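You operate a simulated robot arm through the tools that you are given. There is no shell and no other tool.

Carry out the task below with a simulated two-armed robot. There is one attempt and no reset: what you move stays moved.

TASK
Tilt both cradle wings as the wing card says and lock them.
Fine: set each wing before its knob goes to Lock.

Only the result counts: the job must be done as asked and must still hold three seconds after the hand-in. Knocking over, shifting, dropping, spilling or breaking anything else fails it.

THE ROBOT
Two 7-joint arms with two-finger parallel grippers on one trunk that stands fixed in place. Base frame: the origin is at the foot of the trunk, x ahead of it, y to its left, z up. Readings come in mm, degrees, newtons and seconds.
The left shoulder is at [50, 161, 1173], the right one opposite. With the tool pointing down near the work surface each hand reaches from about 100 to 660 mm from the base axis, measured 20 degrees to its own side. Payload 3.43 kg a hand.
The TCP of each hand is the grasp point between the finger pads, 30 mm short of the fingertips. In the tool frame z runs along the fingers and y along their closing line. The gripper opens to 94 mm. The fingers are 28 mm wide and 10 mm thick; the gripper's body (50 by 96 mm) begins 55 mm behind the TCP.
Orientation is that of the tool frame in the base frame, as a unit quaternion [x, y, z, w]. With the fingers straight down and closing along the base's y, the tool's x points along the base's -x, its y along +y and its z along -z.

THE INTERFACE
- The arms move only by the tool move_arm. It takes "left_steps", "right_steps" or both (then of equal length, played together; a hand with none holds still); each is a list of rows, each a list of 6 numbers: the shift along the base's x, y, z in units of 25 mm (1.0 is 25 mm), then the turn, a rotation vector about the base's x, y, z in units of 4 degrees (1.0 is 4 degrees). In form: [[tx, ty, tz, wx, wy, wz], ...]. A call has 1 to 20 rows; each row shifts and turns the commanded pose from where the row before left it. "left_hand" and "right_hand" are, for a hand that has rows, the finger opening in mm, from 0 to 94, set as the call begins (left out, the last holds). A call with a number of a shift or a turn outside -1 to 1 is refused whole. Each row takes 0.2 s and may step no farther than 50 mm and 8.6 degrees from the row before; otherwise, or with a gripper value out of range, the whole call is refused. A pose out of reach is approached as far as the arm can. The call stops where the force on the tool passes 40 N (or 10 N more than at its start, if that is more) or the arm is blocked; 0.2 s more then pass. The fingers move at their own pace (about 45 mm/s each) and stop on an object; they squeeze with about 31 N. The grip force told is the motor's: it shows also when the fingers shut on nothing. Time passes only in rows, and 0.2 s behind the last, so rows that do not move let the fingers close. It gives the time, the measured TCP pose, the force on the tool (base axes), the opening and the grip force at its end, in the units of the frame above (readings bear some noise), with the torque about the TCP (base axes, N m) and any sound that the robot's microphone picked up, and new pictures: "views" is both (left out), scene, wrist or none (wrist: the cameras of the hands that moved).
- Cameras (640 x 400 px; columns grow to the right, rows downward): "scene" is now at [121, 43.4, 1315.4]; the picture's right is [0.48, -0.88, 0.00], its down [-0.35, -0.19, -0.92] and it looks along [0.81, 0.44, -0.39] (base axes); focal length 238 px, centre (320, 200). "left" rides on the left gripper at [76, -14, -103] in its tool frame; the picture's right is [0.18, 0.98, 0.00], its down [-0.75, 0.14, -0.64] and it looks along [-0.63, 0.12, 0.77] (tool axes); focal length 243 px, centre (320, 200). "right" rides on the right gripper at [76, 14, -102] in its tool frame; the picture's right is [-0.18, 0.98, 0.00], its down [-0.75, -0.14, -0.64] and it looks along [-0.63, -0.12, 0.77] (tool axes); focal length 243 px, centre (320, 200). There is no depth. A picture from a camera that has moved, and an enlarged one, comes with that camera's place and axes in the base frame and with its lens.
- move_column(by): slides the trunk up (or, below 0, down) by that many mm; the arms and the scene camera ride with it, the base frame stays. It gives what a move gives, with no picture.
- turn_head(pan, tilt): turns the head with the scene camera to pan (to the left, within 80 degrees either way) and tilt (down, from -29 to 69), counted from straight ahead of the robot. It gives what a move gives, and a new picture of the scene camera.
- inspect(camera, box): a new picture of the part [left, top, right, bottom] of that camera's present view, enlarged. It takes no simulated time.
- sign_off(): hands the job in; it is judged then, once.

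Places have to be worked out from the pictures, the camera data and where the tool is seen. Open the grippers and draw the arms clear of the work before you hand the job in, unless the task says otherwise.

The tools are called as name(argument=value, ...) on one line, values as JSON. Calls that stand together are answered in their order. move_arm: Moves the arms, as the interface text tells. Its arguments: {"type":"object","properties":{"left_steps":{"type":"array","items":{"type":"array","items":{"type":"number"}}},"left_hand":{"type":"number"},"right_steps":{"type":"array","items":{"type":"array","items":{"type":"number"}}},"right_hand":{"type":"number"},"views":{"type":"string","enum":["both","scene","wrist","none"]}},"required":[]} The other tools are called the same way: move_column (by) slides the trunk up or down; turn_head (pan, tilt) turns the head that bears the scene camera; inspect (camera, box) takes an enlarged picture of a part of a camera's view; sign_off () hands the job in.

At the start:

```text
time_s: 0.0
left_eef_pos: [258.0, 391.7, 1217.9]
left_tcp_rot: [0.0, 1.0, 0.0, 0.002]
left_force: [-0.2, -0.1, 0.0]
left_torque: [0.0, 0.0, 0.01]
left_gripper_width: 93.9
left_gripper_force: 0.1
right_eef_pos: [409.0, 6.1, 1231.2]
right_tcp_rot: [0.0, 1.0, 0.001, 0.0]
right_force: [0.2, 0.9, 0.5]
right_torque: [0.01, -0.02, -0.02]
right_gripper_width: 93.9
right_gripper_force: 0.0
trunk travel left (down, up): [-200.0, 67.0]
head pan, tilt: [28.5, 23.2]
```

scene: 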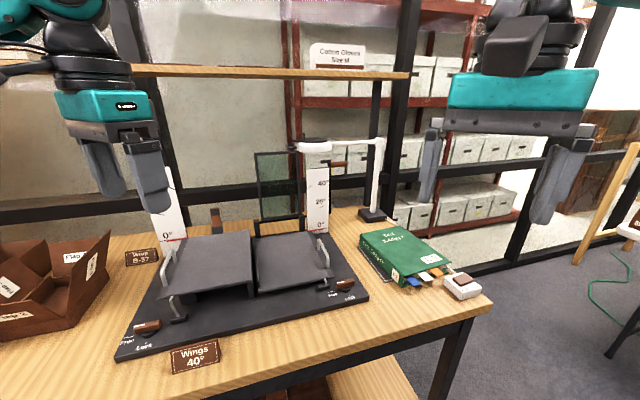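
right: 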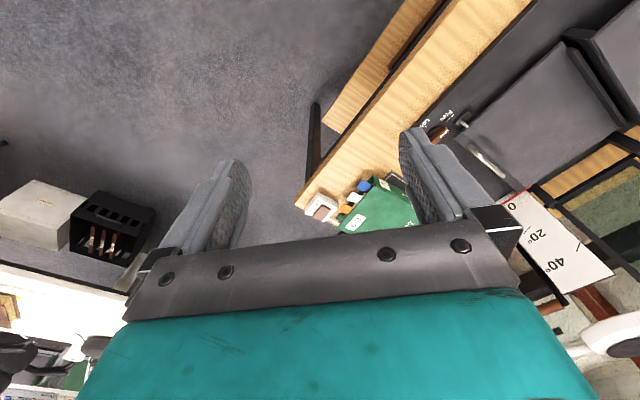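
left: 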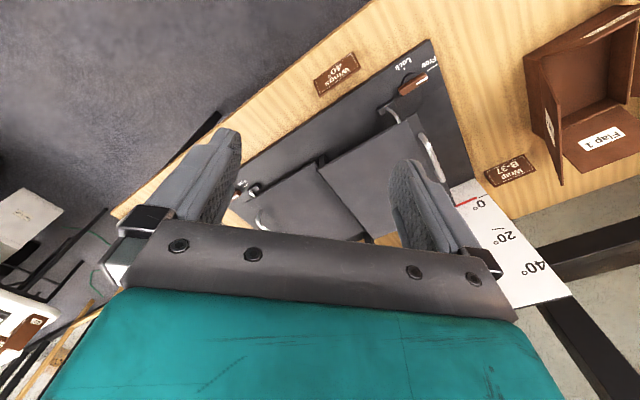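

I see a cradle with two wings, handles on the outer edges, knobs at the front corners, and scales behind. The card says "Wings 40°"; I'll look closer at it all.

inspect(camera="scene", box=[100, 180, 260, 380])

inspect(camera="scene", box=[230, 130, 390, 310])

inspect(camera="left", box=[300, 30, 600, 310])

inspect(camera="right", box=[400, 50, 640, 300])

```text
2.00 times, centred on (180, 280) of scene
camera zoom: at [121.0, 43.4, 1315.4], right [0.48, -0.88, 0.0], down [-0.35, -0.19, -0.92], along [0.81, 0.44, -0.39], focal length 477 px, centre (600, 40)
```

zoom: 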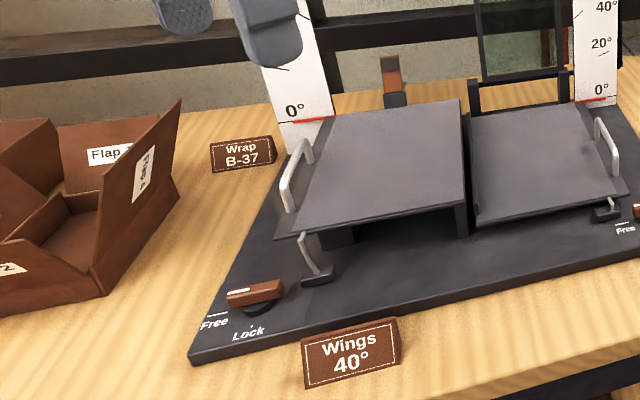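

```text
2.22 times, centred on (310, 220) of scene
camera zoom: at [121.0, 43.4, 1315.4], right [0.48, -0.88, 0.0], down [-0.35, -0.19, -0.92], along [0.81, 0.44, -0.39], focal length 530 px, centre (342, 156)
```

zoom: 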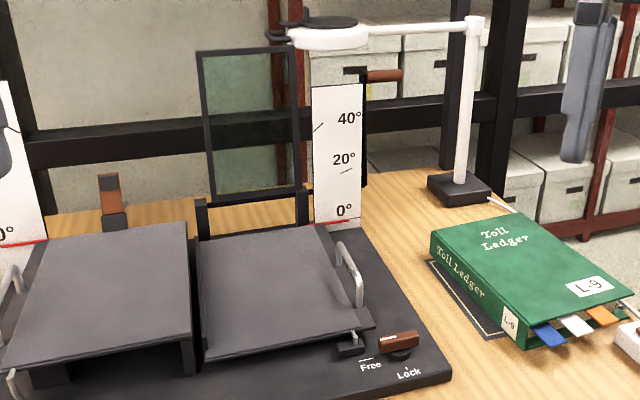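

```text
1.43 times, centred on (450, 170) of left
camera zoom: at [181.8, 376.6, 1320.4], right [-0.19, 0.98, 0.0], down [0.75, 0.14, 0.64], along [0.63, 0.12, -0.77], focal length 347 px, centre (134, 243)
```

zoom: 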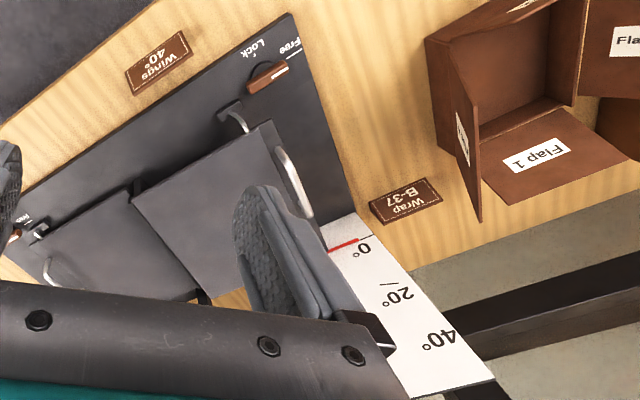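

```text
1.60 times, centred on (520, 175) of right
camera zoom: at [333.2, 20.2, 1334.2], right [0.18, 0.98, 0.0], down [0.75, -0.14, 0.64], along [0.63, -0.12, -0.77], focal length 388 px, centre (0, 240)
```

zoom: 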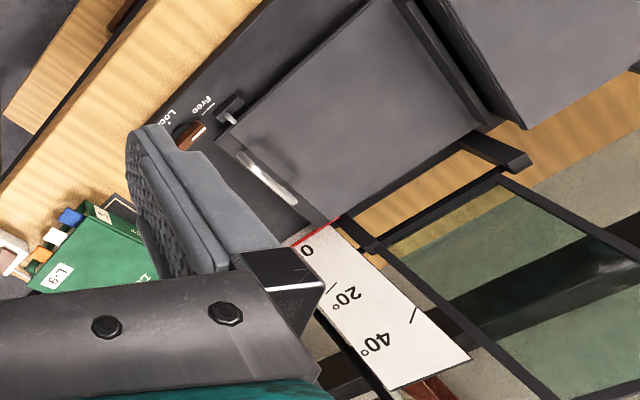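

Triangulating from the views: left knob near [268,566,845], right knob near [602,226,845], left handle near [360,608,942], right handle near [662,320,887]. I'll look closer at the knobs, handles and scales.

inspect(camera="scene", box=[110, 290, 190, 350])

inspect(camera="scene", box=[150, 220, 250, 300])

inspect(camera="scene", box=[290, 220, 370, 310])

inspect(camera="left", box=[370, 40, 470, 120])

inspect(camera="left", box=[400, 110, 560, 290])

turn_head(pan=48, tilt=38)

```text
6.67 times, centred on (150, 320) of scene
camera zoom: at [121.0, 43.4, 1315.4], right [0.48, -0.88, 0.0], down [-0.35, -0.19, -0.92], along [0.81, 0.44, -0.39], focal length 1589 px, centre (1453, -600)
```

zoom: 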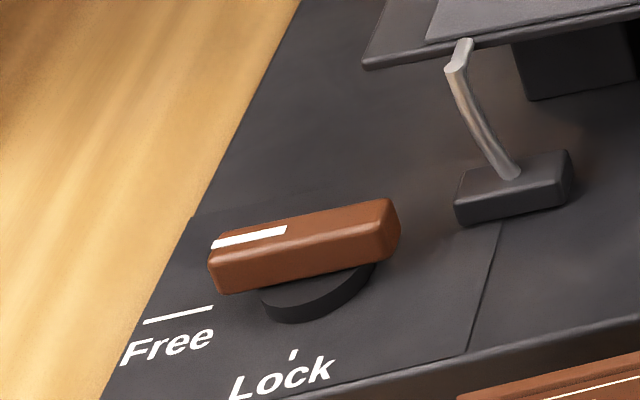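

```text
5.00 times, centred on (200, 260) of scene
camera zoom: at [121.0, 43.4, 1315.4], right [0.48, -0.88, 0.0], down [-0.35, -0.19, -0.92], along [0.81, 0.44, -0.39], focal length 1192 px, centre (920, -100)
```

zoom: 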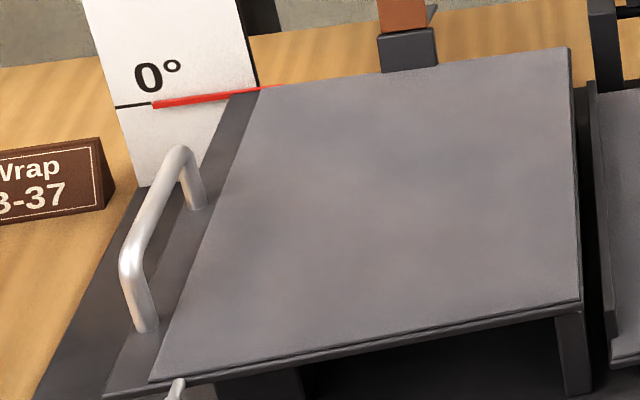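

```text
4.44 times, centred on (330, 265) of scene
camera zoom: at [121.0, 43.4, 1315.4], right [0.48, -0.88, 0.0], down [-0.35, -0.19, -0.92], along [0.81, 0.44, -0.39], focal length 1060 px, centre (276, -89)
```

zoom: 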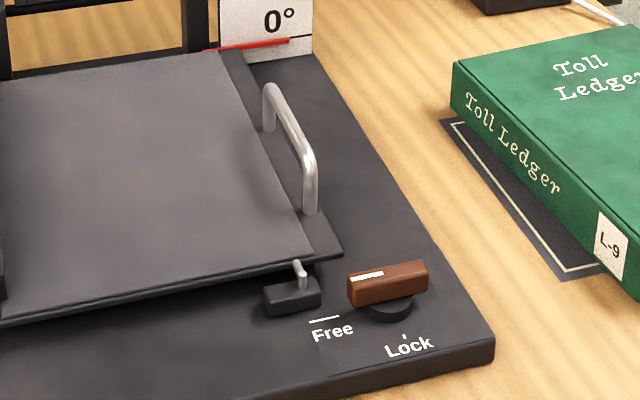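

```text
5.00 times, centred on (420, 80) of left
camera zoom: at [181.8, 376.6, 1320.4], right [-0.19, 0.98, 0.0], down [0.75, 0.14, 0.64], along [0.63, 0.12, -0.77], focal length 1213 px, centre (-180, 800)
```

zoom: 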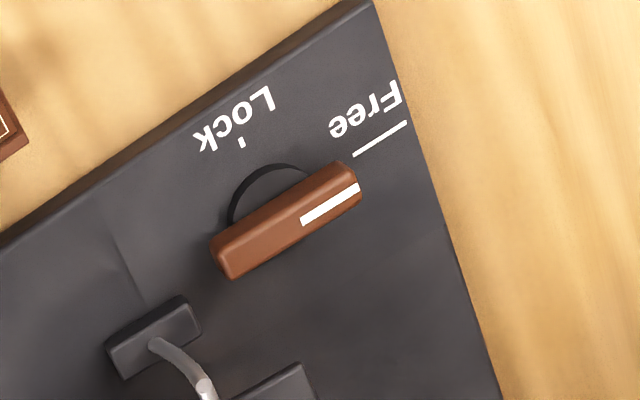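

```text
2.22 times, centred on (480, 200) of left
camera zoom: at [181.8, 376.6, 1320.4], right [-0.19, 0.98, 0.0], down [0.75, 0.14, 0.64], along [0.63, 0.12, -0.77], focal length 539 px, centre (-36, 200)
```

zoom: 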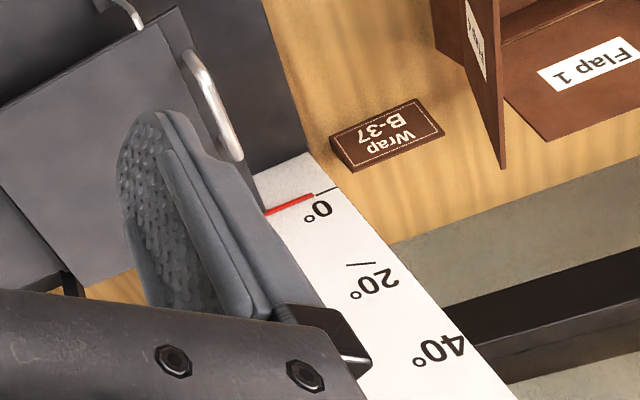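

```text
time_s: 0.8
left_eef_pos: [256.8, 391.6, 1218.0]
left_tcp_rot: [0.0, 1.0, 0.0, 0.001]
left_force: [0.9, -0.9, 0.7]
left_torque: [-0.02, -0.01, 0.02]
left_gripper_width: 93.9
left_gripper_force: 0.1
right_eef_pos: [409.1, 6.5, 1229.7]
right_tcp_rot: [0.0, 1.0, 0.001, 0.0]
right_force: [-1.2, -0.2, 0.0]
right_torque: [-0.01, -0.03, -0.02]
right_gripper_width: 93.9
right_gripper_force: 0.1
trunk travel left (down, up): [-200.0, 67.0]
head pan, tilt: [48.0, 38.0]
camera scene: at [97.4, 63.3, 1292.3], right [0.74, -0.67, 0.0], down [-0.41, -0.46, -0.79], along [0.53, 0.59, -0.62], focal length 238 px, centre (320, 200)
```

scene: 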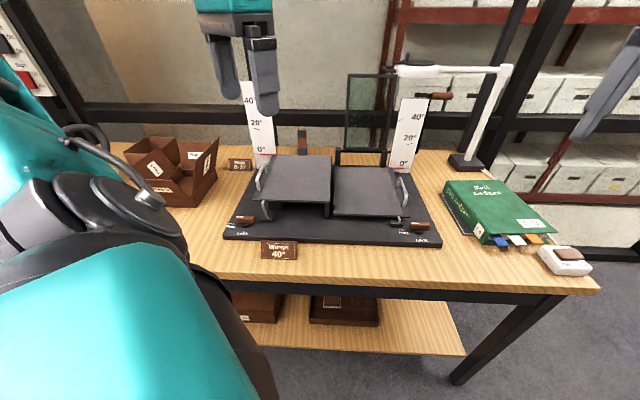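

The red pointers ride on the wings against the scales; both read 0° and both knobs are at Free. Now I'll inspect from this new head pose.

inspect(camera="scene", box=[220, 70, 340, 250])

inspect(camera="scene", box=[330, 80, 450, 255])

inspect(camera="scene", box=[225, 150, 445, 265])

```text
2.22 times, centred on (280, 160) of scene
camera zoom: at [97.4, 63.3, 1292.3], right [0.74, -0.67, 0.0], down [-0.41, -0.46, -0.79], along [0.53, 0.59, -0.62], focal length 530 px, centre (409, 289)
```

zoom: 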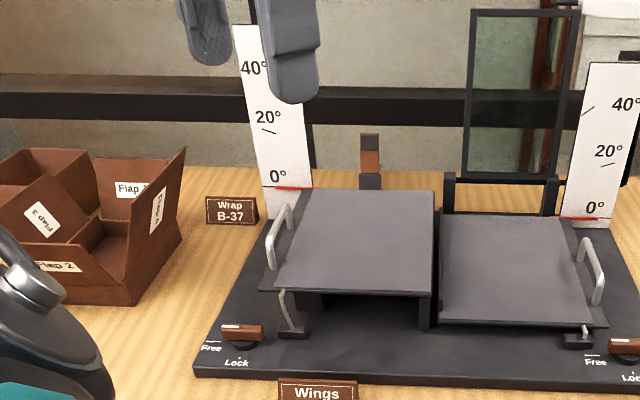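

```text
2.29 times, centred on (390, 168) of scene
camera zoom: at [97.4, 63.3, 1292.3], right [0.74, -0.67, 0.0], down [-0.41, -0.46, -0.79], along [0.53, 0.59, -0.62], focal length 545 px, centre (160, 274)
```

zoom: 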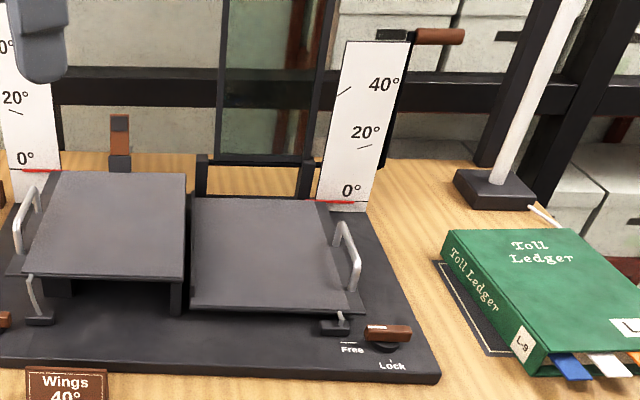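

```text
2.91 times, centred on (335, 208) of scene
camera zoom: at [97.4, 63.3, 1292.3], right [0.74, -0.67, 0.0], down [-0.41, -0.46, -0.79], along [0.53, 0.59, -0.62], focal length 694 px, centre (276, 178)
```

zoom: 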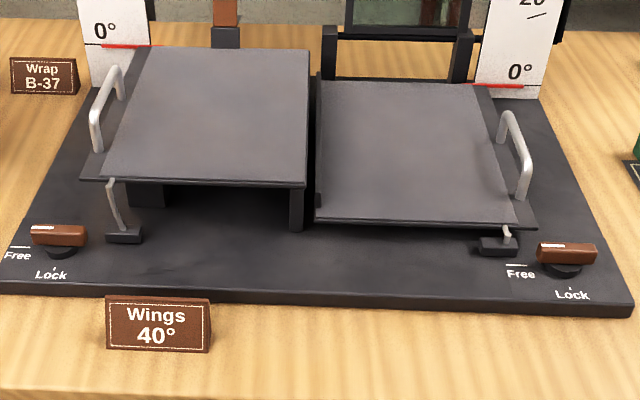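

Geometry estimate: the cradle is yawed about -45°, the left wing handle bar runs along [0.71,0.70] centred near [364,607,945], and lifting is a rotation about that same axis. I turn the left hand so its fingers close across the bar, and hover above it.

move_arm(left_steps=[[0.36, 0.72, -0.4, 0, 0, 0.93], [0.36, 0.72, -0.4, 0, 0, 0.93], [0.36, 0.72, -0.4, 0, 0, 0.93], [0.36, 0.72, -0.4, 0, 0, 0.93], [0.36, 0.72, -0.4, 0, 0, 0.93], [0.36, 0.72, -0.4, 0, 0, 0.93], [0.36, 0.72, -0.5, 0, 0, 0.93], [0.36, 0.72, -0.5, 0, 0, 0.93], [0.36, 0.72, -0.5, 0, 0, 0.93], [0.36, 0.72, -0.5, 0, 0, 0.93], [0.36, 0.72, -0.5, 0, 0, 0.93], [0.36, 0.68, -0.5, 0, 0, 0.93]], left_hand=60)

```text
time_s: 3.4
left_eef_pos: [366.3, 606.9, 1080.8]
left_tcp_rot: [-0.38, 0.925, 0.001, 0.001]
left_force: [0.2, -0.4, 0.6]
left_torque: [0.0, 0.0, 0.01]
left_gripper_width: 59.8
left_gripper_force: 0.0
right_eef_pos: [410.5, 6.2, 1230.6]
right_tcp_rot: [0.001, 1.0, 0.002, 0.0]
right_force: [-0.2, 0.1, 0.5]
right_torque: [-0.03, -0.02, 0.02]
right_gripper_width: 93.8
right_gripper_force: 0.0
trunk travel left (down, up): [-200.0, 67.0]
head pan, tilt: [48.0, 38.0]
camera scene: at [97.6, 63.5, 1292.2], right [0.74, -0.67, 0.0], down [-0.41, -0.46, -0.79], along [0.53, 0.59, -0.62], focal length 238 px, centre (320, 200)
camera left: at [322.3, 542.3, 1183.9], right [-0.82, 0.57, 0.0], down [0.44, 0.63, 0.64], along [0.37, 0.53, -0.77], focal length 243 px, centre (320, 200)
```

scene: 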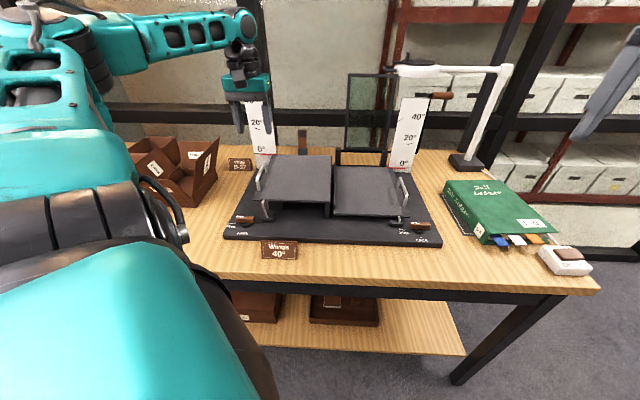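
left: 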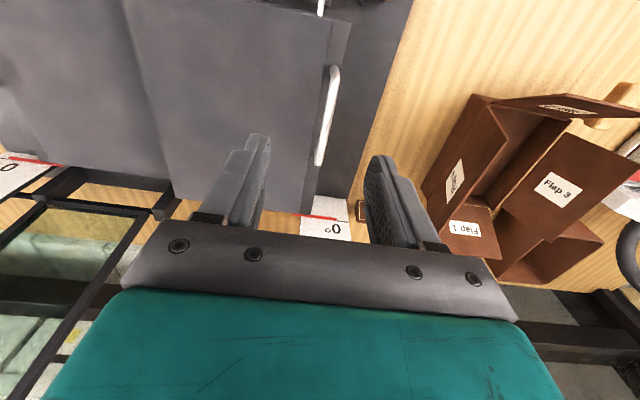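

The hand hovers above the handle; I zoom the wrist view to place the bar exactly.

inspect(camera="left", box=[240, 0, 400, 240])

inspect(camera="scene", box=[215, 80, 335, 260])

```text
1.67 times, centred on (320, 120) of left
camera zoom: at [322.3, 542.3, 1183.9], right [-0.82, 0.57, 0.0], down [0.44, 0.63, 0.64], along [0.37, 0.53, -0.77], focal length 404 px, centre (320, 333)
```

zoom: 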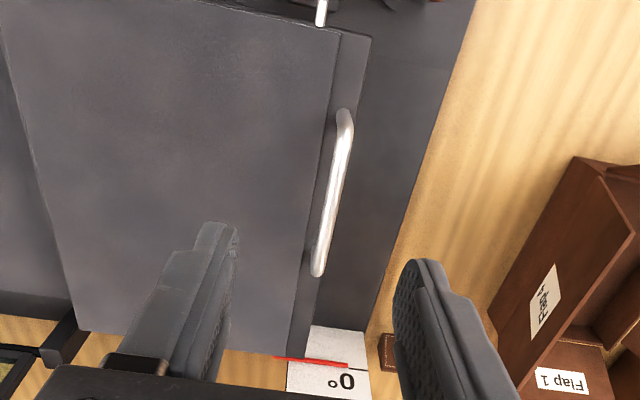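

```text
2.22 times, centred on (275, 170) of scene
camera zoom: at [97.6, 63.5, 1292.2], right [0.74, -0.67, 0.0], down [-0.41, -0.46, -0.79], along [0.53, 0.59, -0.62], focal length 530 px, centre (420, 267)
```

zoom: 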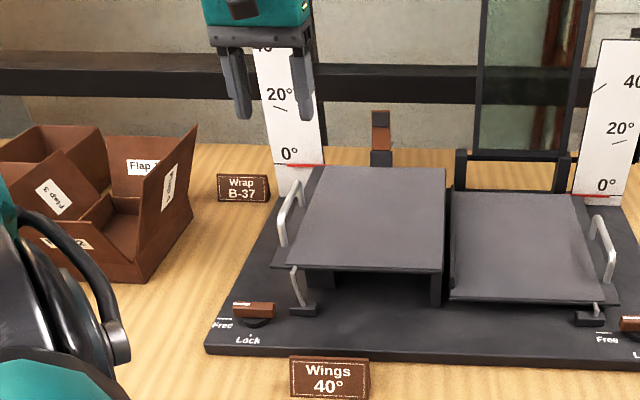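

The bar's centre works out at about [372,625] with its top near z 940. I shift slightly and descend to just above it, then look again.

move_arm(left_steps=[[0.09, 0.6, -0.8, 0, 0, 0], [0, 0, -0.9, 0, 0, 0], [0, 0, -0.9, 0, 0, 0], [0, 0, -0.9, 0, 0, 0], [0, 0, -0.5, 0, 0, 0], [0, 0, 0, 0, 0, 0]])

inspect(camera="left", box=[240, 60, 400, 240])

inspect(camera="scene", box=[225, 100, 335, 250])

```text
time_s: 4.8
left_eef_pos: [367.5, 621.9, 982.9]
left_tcp_rot: [-0.381, 0.925, 0.0, 0.001]
left_force: [-1.0, -1.0, -0.6]
left_torque: [0.01, -0.02, 0.0]
left_gripper_width: 60.0
left_gripper_force: 0.0
right_eef_pos: [410.3, 6.9, 1231.0]
right_tcp_rot: [0.001, 1.0, 0.0, 0.0]
right_force: [-0.5, -0.3, 0.5]
right_torque: [-0.01, -0.02, 0.0]
right_gripper_width: 93.9
right_gripper_force: 0.1
trunk travel left (down, up): [-200.0, 67.0]
head pan, tilt: [48.0, 38.0]
camera scene: at [97.3, 63.3, 1292.2], right [0.74, -0.67, 0.0], down [-0.41, -0.46, -0.79], along [0.53, 0.59, -0.62], focal length 238 px, centre (320, 200)
camera left: at [323.5, 557.7, 1084.9], right [-0.82, 0.57, 0.0], down [0.44, 0.63, 0.64], along [0.37, 0.53, -0.77], focal length 243 px, centre (320, 200)
```

scene: 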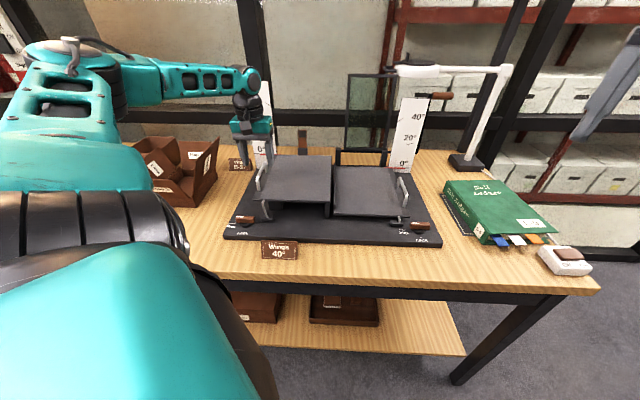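
left: 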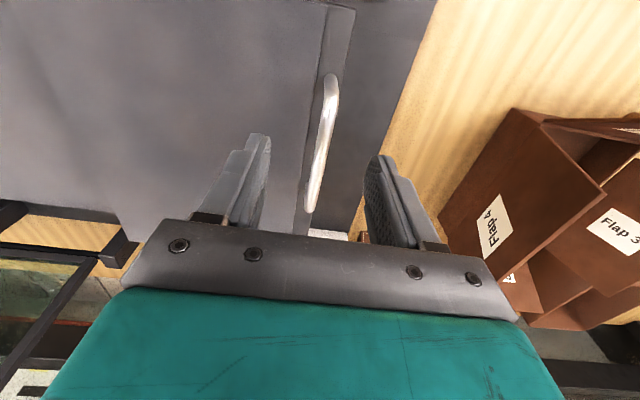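

```text
2.22 times, centred on (320, 150) of left
camera zoom: at [323.5, 557.7, 1084.9], right [-0.82, 0.57, 0.0], down [0.44, 0.63, 0.64], along [0.37, 0.53, -0.77], focal length 539 px, centre (320, 311)
```

zoom: 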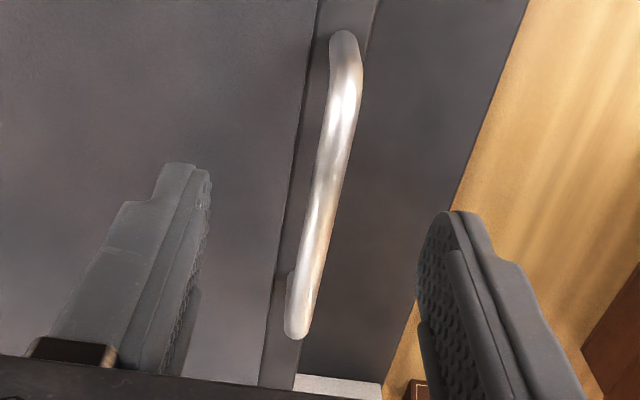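

```text
2.67 times, centred on (280, 175) of scene
camera zoom: at [97.3, 63.3, 1292.2], right [0.74, -0.67, 0.0], down [-0.41, -0.46, -0.79], along [0.53, 0.59, -0.62], focal length 636 px, centre (427, 267)
```

zoom: 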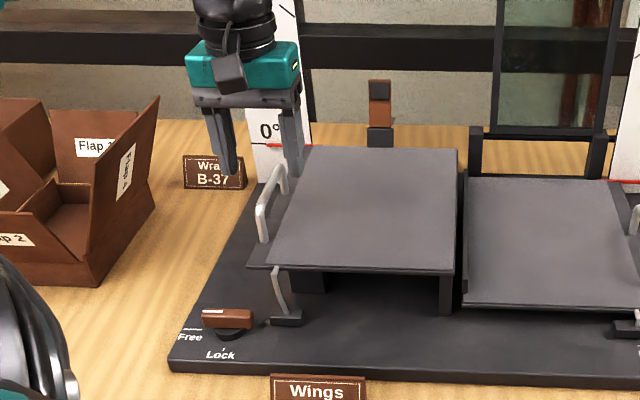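

The bar is centred between the fingers. I descend 44 mm so the bar sits at the grasp point, then close.

move_arm(left_steps=[[0, 0, -0.6, 0, 0, 0], [0, 0, -0.6, 0, 0, 0], [0, 0, -0.55, 0, 0, 0], [0, 0, 0, 0, 0, 0]])

inspect(camera="left", box=[240, 60, 400, 240])

```text
time_s: 5.8
left_eef_pos: [367.7, 621.9, 938.0]
left_tcp_rot: [-0.38, 0.925, 0.001, 0.001]
left_force: [-0.5, 0.0, -0.3]
left_torque: [-0.02, -0.02, 0.03]
left_gripper_width: 60.0
left_gripper_force: 0.1
right_eef_pos: [409.2, 5.5, 1229.9]
right_tcp_rot: [0.0, 1.0, 0.001, 0.0]
right_force: [0.1, -0.2, 0.3]
right_torque: [0.0, 0.01, 0.01]
right_gripper_width: 94.0
right_gripper_force: 0.1
trunk travel left (down, up): [-200.0, 67.0]
head pan, tilt: [48.0, 38.0]
camera scene: at [97.3, 63.3, 1292.2], right [0.74, -0.67, 0.0], down [-0.41, -0.46, -0.79], along [0.53, 0.59, -0.62], focal length 238 px, centre (320, 200)
camera left: at [323.5, 557.8, 1041.8], right [-0.82, 0.57, 0.0], down [0.44, 0.63, 0.64], along [0.37, 0.53, -0.77], focal length 243 px, centre (320, 200)
```

scene: 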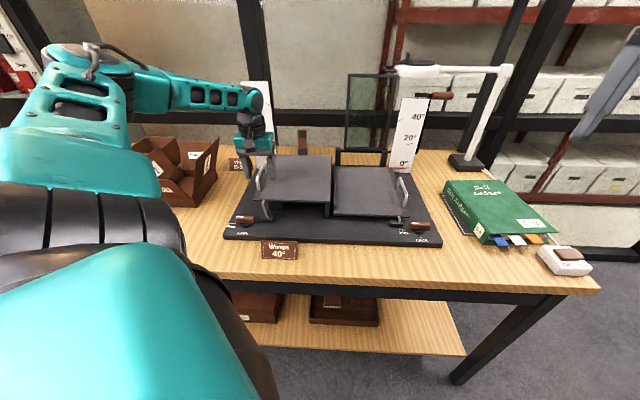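
left: 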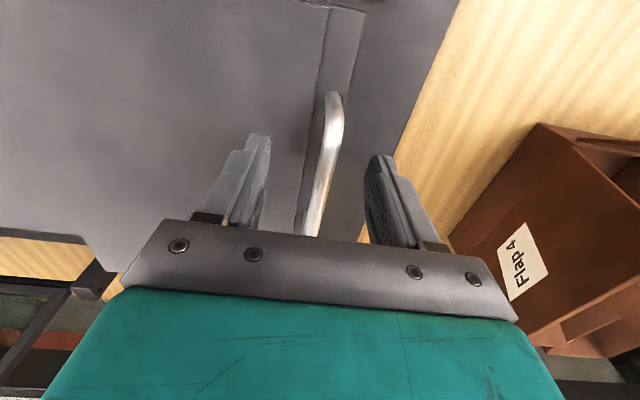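

```text
2.22 times, centred on (320, 150) of left
camera zoom: at [323.5, 557.8, 1041.8], right [-0.82, 0.57, 0.0], down [0.44, 0.63, 0.64], along [0.37, 0.53, -0.77], focal length 539 px, centre (320, 311)
```

zoom: 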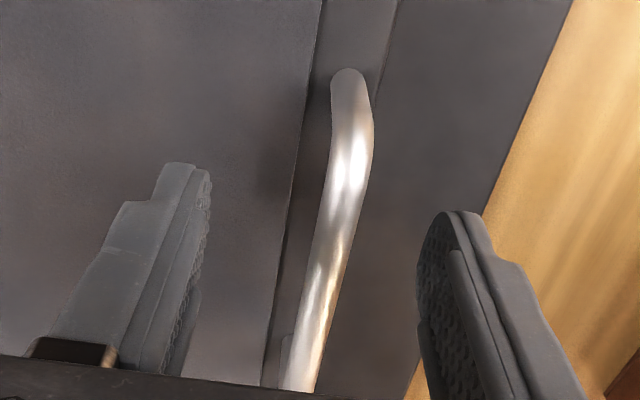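

The bar is between the pads and there's no contact force. I close the gripper and let it settle.

move_arm(left_steps=[[0, 0, 0, 0, 0, 0], [0, 0, 0, 0, 0, 0], [0, 0, 0, 0, 0, 0], [0, 0, 0, 0, 0, 0]], left_hand=0, views="wrist")

```text
time_s: 6.8
left_eef_pos: [364.7, 623.3, 938.5]
left_tcp_rot: [-0.381, 0.925, 0.002, 0.0]
left_force: [-8.2, 10.9, 4.1]
left_torque: [0.03, 0.31, 0.23]
left_gripper_width: 9.3
left_gripper_force: 34.6
right_eef_pos: [407.9, 7.7, 1230.5]
right_tcp_rot: [-0.001, 1.0, 0.0, 0.001]
right_force: [0.8, 0.5, 0.3]
right_torque: [0.01, 0.04, -0.03]
right_gripper_width: 94.0
right_gripper_force: 0.1
trunk travel left (down, up): [-200.0, 67.0]
head pan, tilt: [48.0, 38.0]
camera left: at [322.1, 559.2, 1041.6], right [-0.82, 0.57, 0.0], down [0.44, 0.63, 0.64], along [0.36, 0.53, -0.77], focal length 243 px, centre (320, 200)
```

left: 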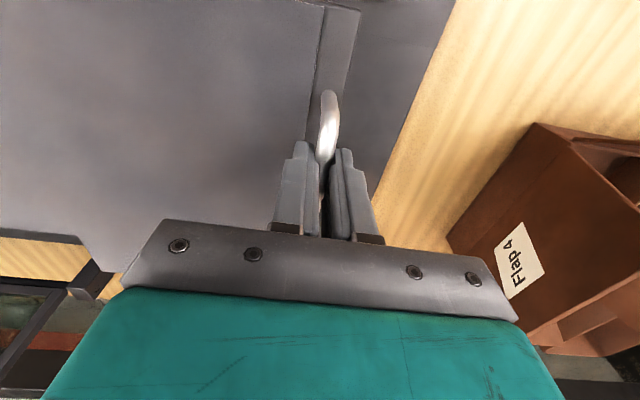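

The bar (9.3 mm) is held. With the hinge assumed at the wing's inner edge (about u=232 mm from the knob line, z≈893), I lift along the arc by 8° while turning the hand with it, and watch forces.

move_arm(left_steps=[[0.098, -0.1, 0.572, 0.711, 0.703, 0], [0.127, -0.128, 0.564, 0.711, 0.703, 0], [0, 0, 0, 0, 0, 0]])

inspect(camera="scene", box=[225, 100, 335, 250])

```text
time_s: 7.6
left_eef_pos: [372.7, 616.4, 968.1]
left_tcp_rot: [-0.379, 0.923, 0.064, -0.027]
left_force: [-5.4, 2.8, 0.3]
left_torque: [-0.1, 0.16, 0.45]
left_gripper_width: 9.5
left_gripper_force: 43.6
right_eef_pos: [409.0, 7.2, 1230.8]
right_tcp_rot: [0.0, 1.0, 0.001, 0.001]
right_force: [0.5, -0.6, 1.3]
right_torque: [-0.01, -0.03, -0.01]
right_gripper_width: 94.1
right_gripper_force: 0.2
trunk travel left (down, up): [-200.0, 67.0]
head pan, tilt: [48.0, 38.0]
camera scene: at [96.8, 63.6, 1292.2], right [0.74, -0.67, 0.0], down [-0.41, -0.46, -0.79], along [0.53, 0.59, -0.62], focal length 238 px, centre (320, 200)
camera left: at [338.7, 542.7, 1068.2], right [-0.82, 0.56, 0.14], down [0.5, 0.57, 0.66], along [0.29, 0.6, -0.74], focal length 243 px, centre (320, 200)
```

scene: 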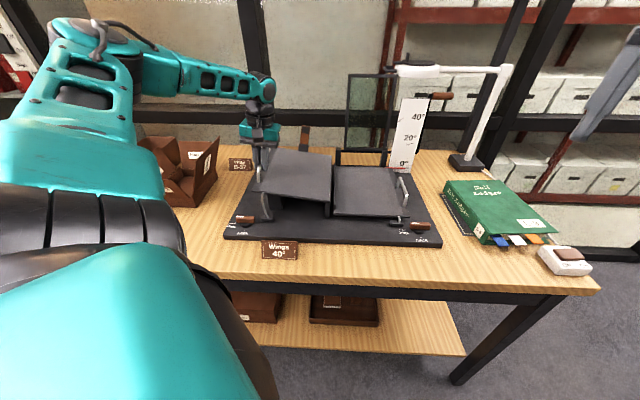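
left: 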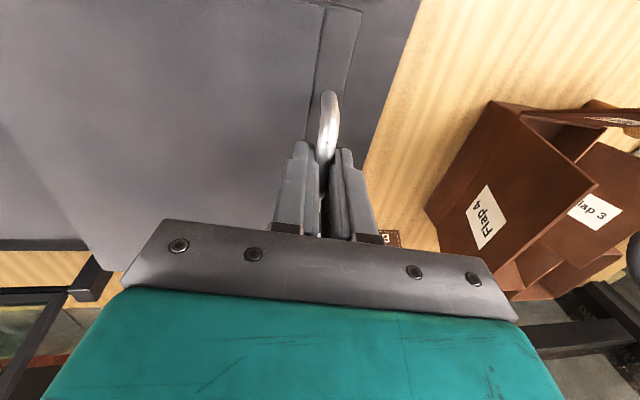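

```text
2.67 times, centred on (280, 175) of scene
camera zoom: at [96.8, 63.6, 1292.2], right [0.74, -0.67, 0.0], down [-0.41, -0.46, -0.79], along [0.53, 0.59, -0.62], focal length 636 px, centre (427, 267)
```

zoom: 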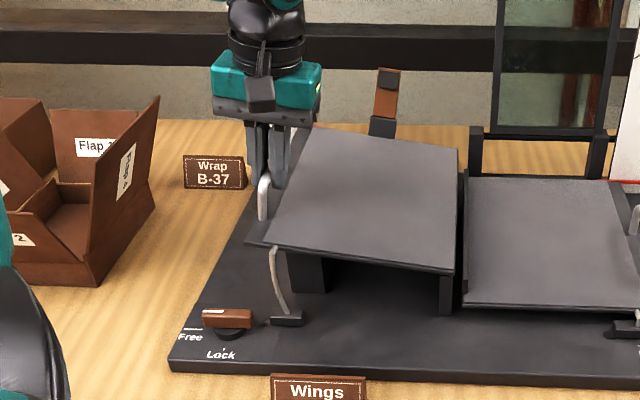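

The wing follows freely with small forces. I continue the arc to about 24°.

move_arm(left_steps=[[0.155, -0.156, 0.548, 0.711, 0.703, 0], [0.18, -0.182, 0.532, 0.711, 0.703, 0], [0.205, -0.208, 0.512, 0.711, 0.703, 0], [0.231, -0.233, 0.492, 0.711, 0.703, 0], [0, 0, 0, 0, 0, 0]])

inspect(camera="scene", box=[225, 80, 335, 250])

```text
time_s: 8.8
left_eef_pos: [393.6, 595.3, 1018.1]
left_tcp_rot: [-0.371, 0.905, 0.193, -0.079]
left_force: [-0.2, -8.3, -6.8]
left_torque: [-0.38, 0.19, 0.7]
left_gripper_width: 9.7
left_gripper_force: 43.4
right_eef_pos: [409.6, 8.1, 1229.4]
right_tcp_rot: [0.001, 1.0, 0.001, 0.0]
right_force: [0.6, -0.2, 1.1]
right_torque: [-0.02, 0.01, 0.02]
right_gripper_width: 93.8
right_gripper_force: 0.0
trunk travel left (down, up): [-200.0, 67.0]
head pan, tilt: [48.0, 38.0]
camera scene: at [97.9, 63.1, 1292.1], right [0.74, -0.67, 0.0], down [-0.41, -0.46, -0.79], along [0.53, 0.59, -0.62], focal length 238 px, centre (320, 200)
camera left: at [378.7, 502.4, 1107.7], right [-0.76, 0.51, 0.4], down [0.63, 0.44, 0.64], along [0.15, 0.74, -0.65], focal length 243 px, centre (320, 200)
```

scene: 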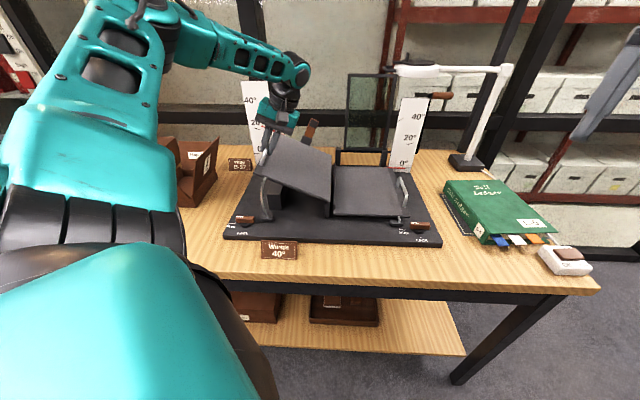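
left: 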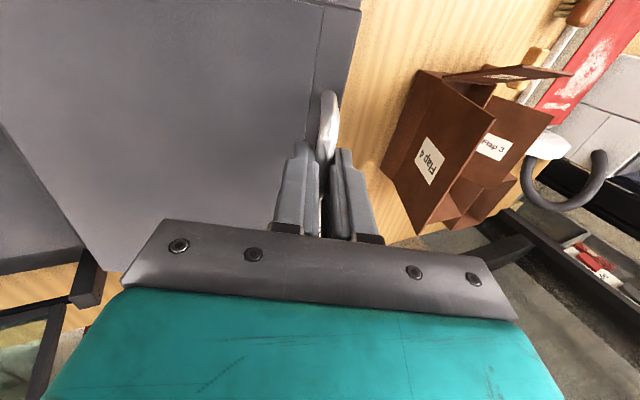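

```text
2.35 times, centred on (280, 165) of scene
camera zoom: at [97.9, 63.1, 1292.1], right [0.74, -0.67, 0.0], down [-0.41, -0.46, -0.79], along [0.53, 0.59, -0.62], focal length 561 px, centre (414, 282)
```

zoom: 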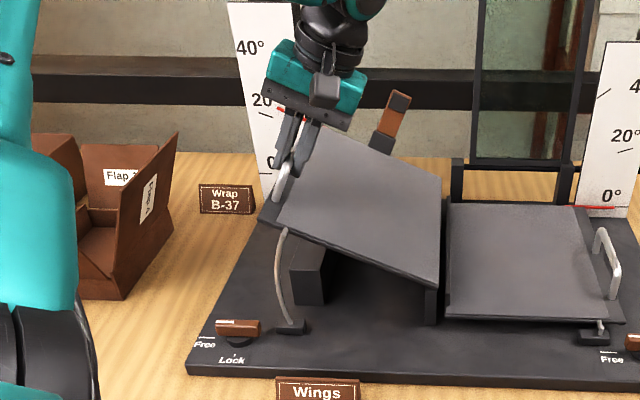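

The pointer is now a bit past 20° and the rod feeds out of its block. I continue to about 36°.

move_arm(left_steps=[[0.253, -0.256, 0.468, 0.711, 0.703, 0], [0.278, -0.282, 0.44, 0.711, 0.703, 0], [0.295, -0.299, 0.412, 0.711, 0.703, 0], [0, 0, 0, 0, 0, 0]])

inspect(camera="scene", box=[230, 70, 310, 170])

```text
time_s: 9.8
left_eef_pos: [416.4, 574.2, 1052.2]
left_tcp_rot: [-0.361, 0.881, 0.284, -0.117]
left_force: [5.6, -18.1, -21.2]
left_torque: [0.46, -0.97, -0.03]
left_gripper_width: 9.2
left_gripper_force: 43.3
right_eef_pos: [412.4, 6.6, 1229.7]
right_tcp_rot: [0.0, 1.0, 0.001, 0.0]
right_force: [0.4, -0.5, -1.2]
right_torque: [0.03, -0.02, 0.0]
right_gripper_width: 94.0
right_gripper_force: 0.1
trunk travel left (down, up): [-200.0, 67.0]
head pan, tilt: [48.0, 38.0]
camera scene: at [99.4, 63.0, 1291.9], right [0.74, -0.67, 0.0], down [-0.41, -0.46, -0.79], along [0.53, 0.59, -0.62], focal length 238 px, centre (320, 200)
camera left: at [412.8, 468.3, 1126.6], right [-0.69, 0.44, 0.58], down [0.72, 0.34, 0.6], along [0.07, 0.83, -0.55], focal length 243 px, centre (320, 200)
```

scene: 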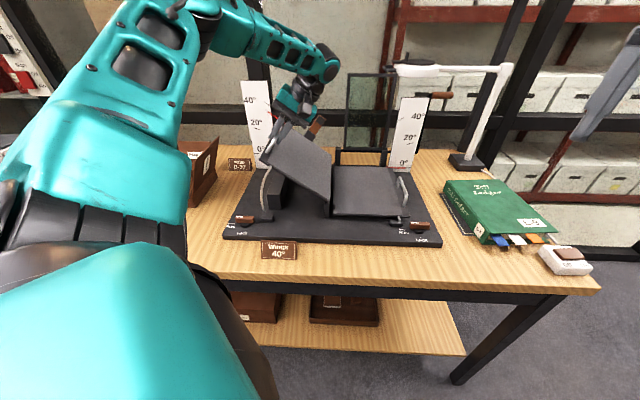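
left: 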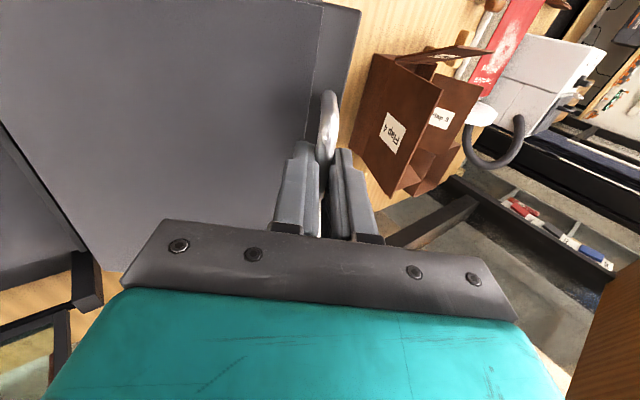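

```text
4.00 times, centred on (270, 120) of scene
camera zoom: at [99.4, 63.0, 1291.9], right [0.74, -0.67, 0.0], down [-0.41, -0.46, -0.79], along [0.53, 0.59, -0.62], focal length 954 px, centre (520, 520)
```

zoom: 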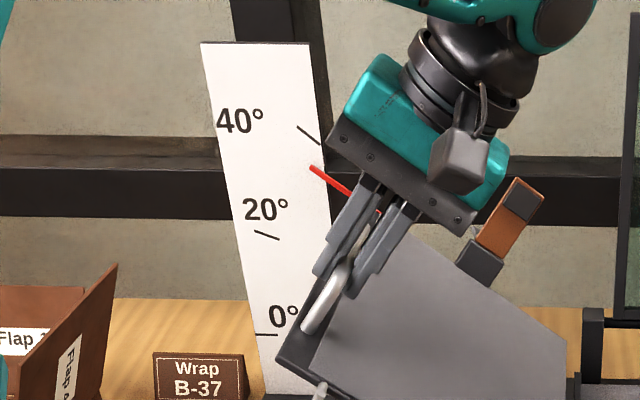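

Fitting the ticks on the scale plane gives a hinge at u≈237, z≈893, and the pointer reads about 35.1°. The force is mostly radial, so I trim the radius slightly and rotate the last ~4.9°.

move_arm(left_steps=[[0.218, -0.22, 0.22, 0.435, 0.43, 0], [0.218, -0.22, 0.22, 0.435, 0.43, 0], [0, 0, 0, 0, 0, 0], [0, 0, 0, 0, 0, 0]], views="scene")

inspect(camera="scene", box=[230, 70, 310, 170])

inspect(camera="scene", box=[240, 80, 290, 130])

```text
time_s: 10.8
left_eef_pos: [425.7, 563.6, 1061.1]
left_tcp_rot: [-0.357, 0.867, 0.32, -0.134]
left_force: [8.0, -13.3, -23.1]
left_torque: [0.04, -0.49, 0.32]
left_gripper_width: 9.3
left_gripper_force: 43.3
right_eef_pos: [411.0, 6.9, 1229.6]
right_tcp_rot: [0.0, 1.0, 0.001, -0.001]
right_force: [-0.5, 0.0, 0.6]
right_torque: [-0.03, -0.01, -0.02]
right_gripper_width: 93.9
right_gripper_force: 0.0
trunk travel left (down, up): [-200.0, 67.0]
head pan, tilt: [48.0, 38.0]
camera scene: at [99.9, 63.7, 1291.9], right [0.74, -0.67, 0.0], down [-0.41, -0.46, -0.79], along [0.53, 0.59, -0.62], focal length 238 px, centre (320, 200)
```

scene: 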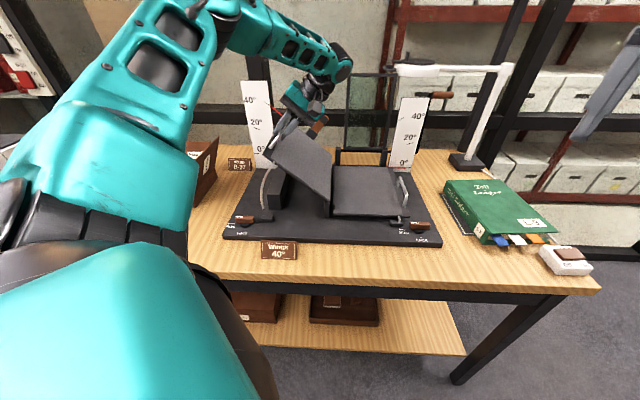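

```text
4.00 times, centred on (270, 120) of scene
camera zoom: at [99.9, 63.7, 1291.9], right [0.74, -0.67, 0.0], down [-0.41, -0.46, -0.79], along [0.53, 0.59, -0.62], focal length 954 px, centre (520, 520)
```

zoom: 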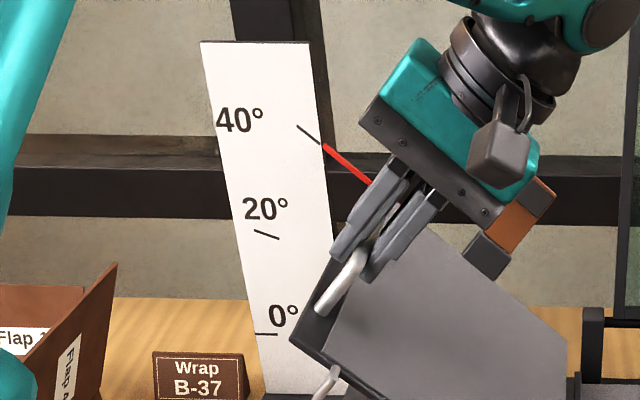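

```text
8.00 times, centred on (265, 105) of scene
camera zoom: at [99.9, 63.7, 1291.9], right [0.74, -0.67, 0.0], down [-0.41, -0.46, -0.79], along [0.53, 0.59, -0.62], focal length 1907 px, centre (760, 960)
```

zoom: 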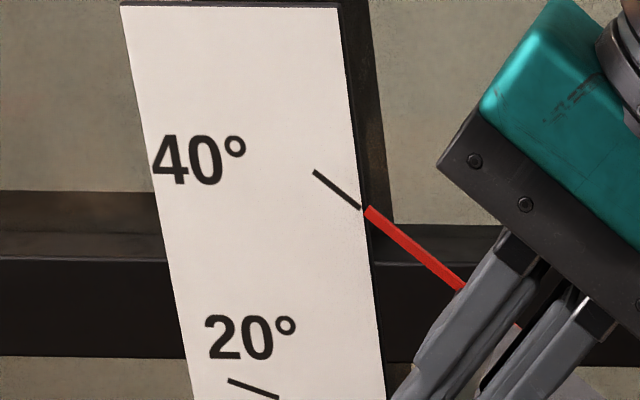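

The pointer lines up with the 40° tick (within ~0.3°). To learn whether the wing stays by itself, I ease the commanded hand down by ~3 mm and watch the tangential force.

move_arm(left_steps=[[-0.034, 0.034, -0.036, 0, 0, 0], [-0.034, 0.034, -0.036, 0, 0, 0], [0, 0, 0, 0, 0, 0], [0, 0, 0, 0, 0, 0]], views="scene")

inspect(camera="scene", box=[240, 80, 290, 130])

```text
time_s: 11.8
left_eef_pos: [424.2, 565.5, 1059.5]
left_tcp_rot: [-0.356, 0.868, 0.32, -0.133]
left_force: [8.4, -19.3, -24.8]
left_torque: [0.18, -0.78, 0.11]
left_gripper_width: 9.3
left_gripper_force: 43.3
right_eef_pos: [413.6, 6.6, 1229.3]
right_tcp_rot: [0.001, 1.0, 0.002, -0.002]
right_force: [-0.1, 0.3, 0.0]
right_torque: [-0.01, 0.0, 0.01]
right_gripper_width: 94.2
right_gripper_force: 0.0
trunk travel left (down, up): [-200.0, 67.0]
head pan, tilt: [48.0, 38.0]
camera scene: at [100.0, 63.1, 1291.9], right [0.74, -0.67, 0.0], down [-0.41, -0.46, -0.79], along [0.53, 0.59, -0.62], focal length 238 px, centre (320, 200)
```

scene: 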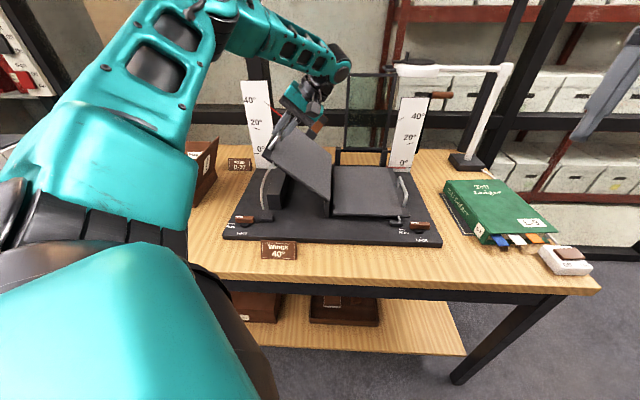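

```text
8.00 times, centred on (265, 105) of scene
camera zoom: at [100.0, 63.1, 1291.9], right [0.74, -0.67, 0.0], down [-0.41, -0.46, -0.79], along [0.53, 0.59, -0.62], focal length 1907 px, centre (760, 960)
```

zoom: 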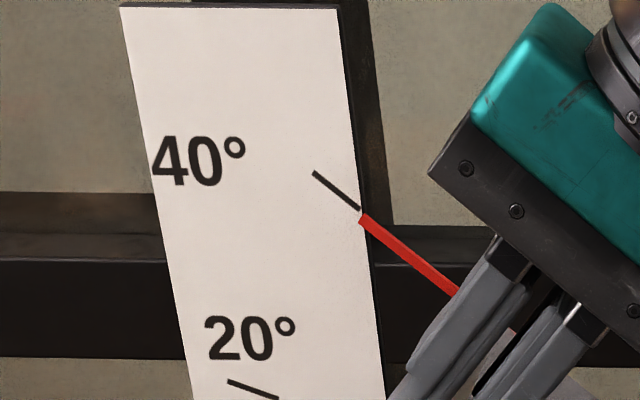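

The wing followed down and the tangential force is close to zero, so I can't tell whether it would stay. For a safe test I lower it along the arc to about 4°, where a release can only drop it a few millimetres.

move_arm(left_steps=[[-0.228, 0.23, -0.356, -0.711, -0.703, 0], [-0.321, 0.324, -0.4, -0.711, -0.703, 0], [-0.301, 0.304, -0.436, -0.711, -0.703, 0], [-0.276, 0.279, -0.46, -0.711, -0.703, 0], [-0.253, 0.256, -0.488, -0.711, -0.703, 0], [-0.231, 0.233, -0.512, -0.711, -0.703, 0], [-0.205, 0.208, -0.536, -0.711, -0.703, 0], [-0.174, 0.176, -0.552, -0.711, -0.703, 0], [-0.152, 0.154, -0.568, -0.711, -0.703, 0], [0, 0, 0, 0, 0, 0]], views="scene")

inspect(camera="scene", box=[225, 100, 335, 250])

```text
time_s: 14.0
left_eef_pos: [368.7, 621.4, 952.8]
left_tcp_rot: [-0.38, 0.924, 0.04, -0.016]
left_force: [0.9, -3.9, -2.1]
left_torque: [0.29, -0.29, 0.28]
left_gripper_width: 9.7
left_gripper_force: 43.6
right_eef_pos: [410.4, 6.6, 1230.1]
right_tcp_rot: [0.0, 1.0, 0.0, 0.0]
right_force: [0.8, -1.4, 0.0]
right_torque: [-0.01, 0.02, -0.01]
right_gripper_width: 94.0
right_gripper_force: 0.1
trunk travel left (down, up): [-200.0, 67.0]
head pan, tilt: [48.0, 38.0]
camera scene: at [97.5, 63.0, 1292.2], right [0.74, -0.67, 0.0], down [-0.41, -0.46, -0.79], along [0.53, 0.59, -0.62], focal length 238 px, centre (320, 200)
```

scene: 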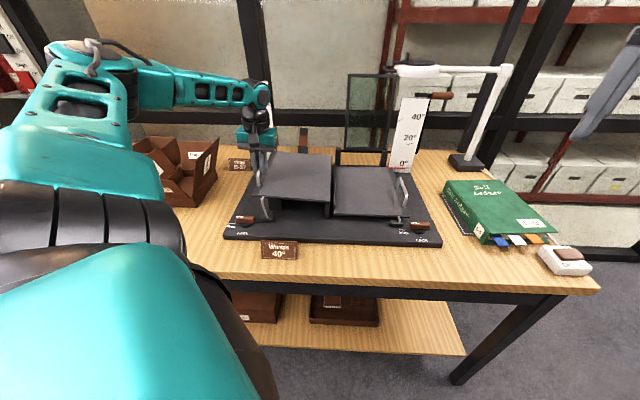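

```text
2.67 times, centred on (280, 175) of scene
camera zoom: at [97.5, 63.0, 1292.2], right [0.74, -0.67, 0.0], down [-0.41, -0.46, -0.79], along [0.53, 0.59, -0.62], focal length 636 px, centre (427, 267)
```

zoom: 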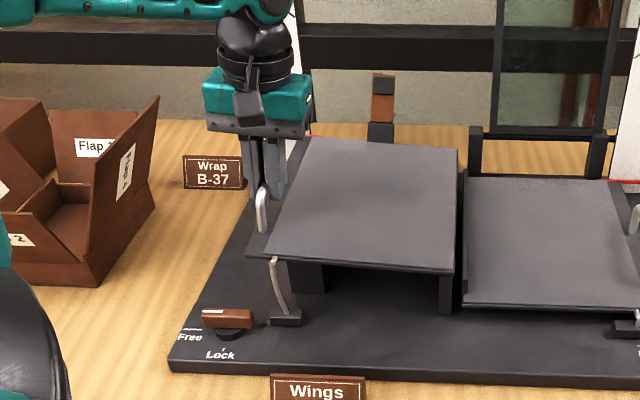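

The wing is held at about 4°. I open the fingers modestly and wait to see whether the wing stays.

move_arm(left_steps=[[0, 0, 0, 0, 0, 0], [0, 0, 0, 0, 0, 0], [0, 0, 0, 0, 0, 0], [0, 0, 0, 0, 0, 0], [0, 0, 0, 0, 0, 0]], left_hand=40)

inspect(camera="scene", box=[225, 100, 335, 250])

```text
time_s: 15.2
left_eef_pos: [369.2, 620.5, 953.5]
left_tcp_rot: [-0.38, 0.924, 0.04, -0.015]
left_force: [0.0, 0.2, 0.1]
left_torque: [0.03, 0.02, 0.04]
left_gripper_width: 39.9
left_gripper_force: 0.0
right_eef_pos: [409.4, 6.0, 1229.5]
right_tcp_rot: [0.0, 1.0, 0.001, 0.001]
right_force: [0.8, -0.1, 0.1]
right_torque: [0.05, 0.03, -0.01]
right_gripper_width: 94.1
right_gripper_force: 0.1
trunk travel left (down, up): [-200.0, 67.0]
head pan, tilt: [48.0, 38.0]
camera scene: at [97.4, 63.3, 1292.2], right [0.74, -0.67, 0.0], down [-0.41, -0.46, -0.79], along [0.53, 0.59, -0.62], focal length 238 px, centre (320, 200)
camera left: at [331.3, 550.1, 1055.0], right [-0.82, 0.57, 0.08], down [0.47, 0.59, 0.65], along [0.32, 0.58, -0.75], focal length 243 px, centre (320, 200)
```

scene: 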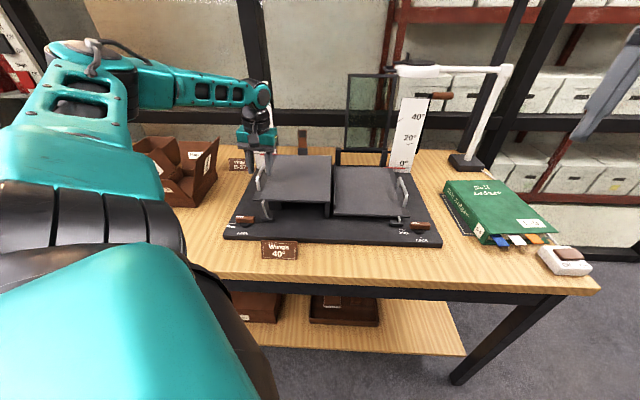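
left: 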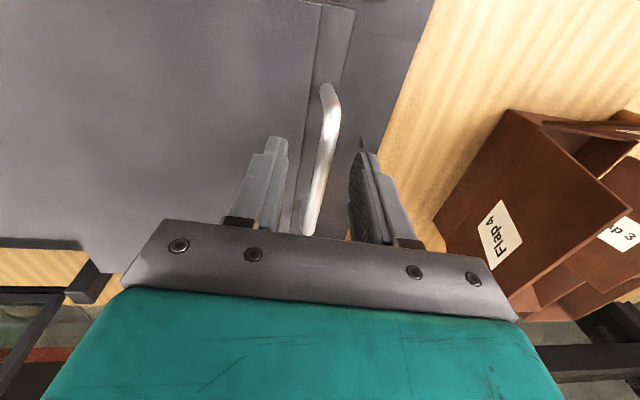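

```text
2.67 times, centred on (280, 175) of scene
camera zoom: at [97.4, 63.3, 1292.2], right [0.74, -0.67, 0.0], down [-0.41, -0.46, -0.79], along [0.53, 0.59, -0.62], focal length 636 px, centre (427, 267)
```

zoom: 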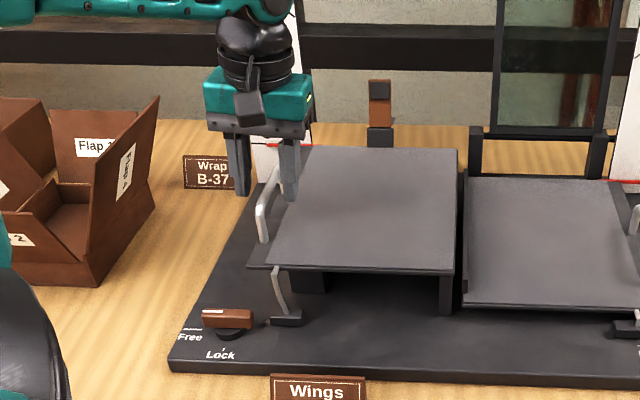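

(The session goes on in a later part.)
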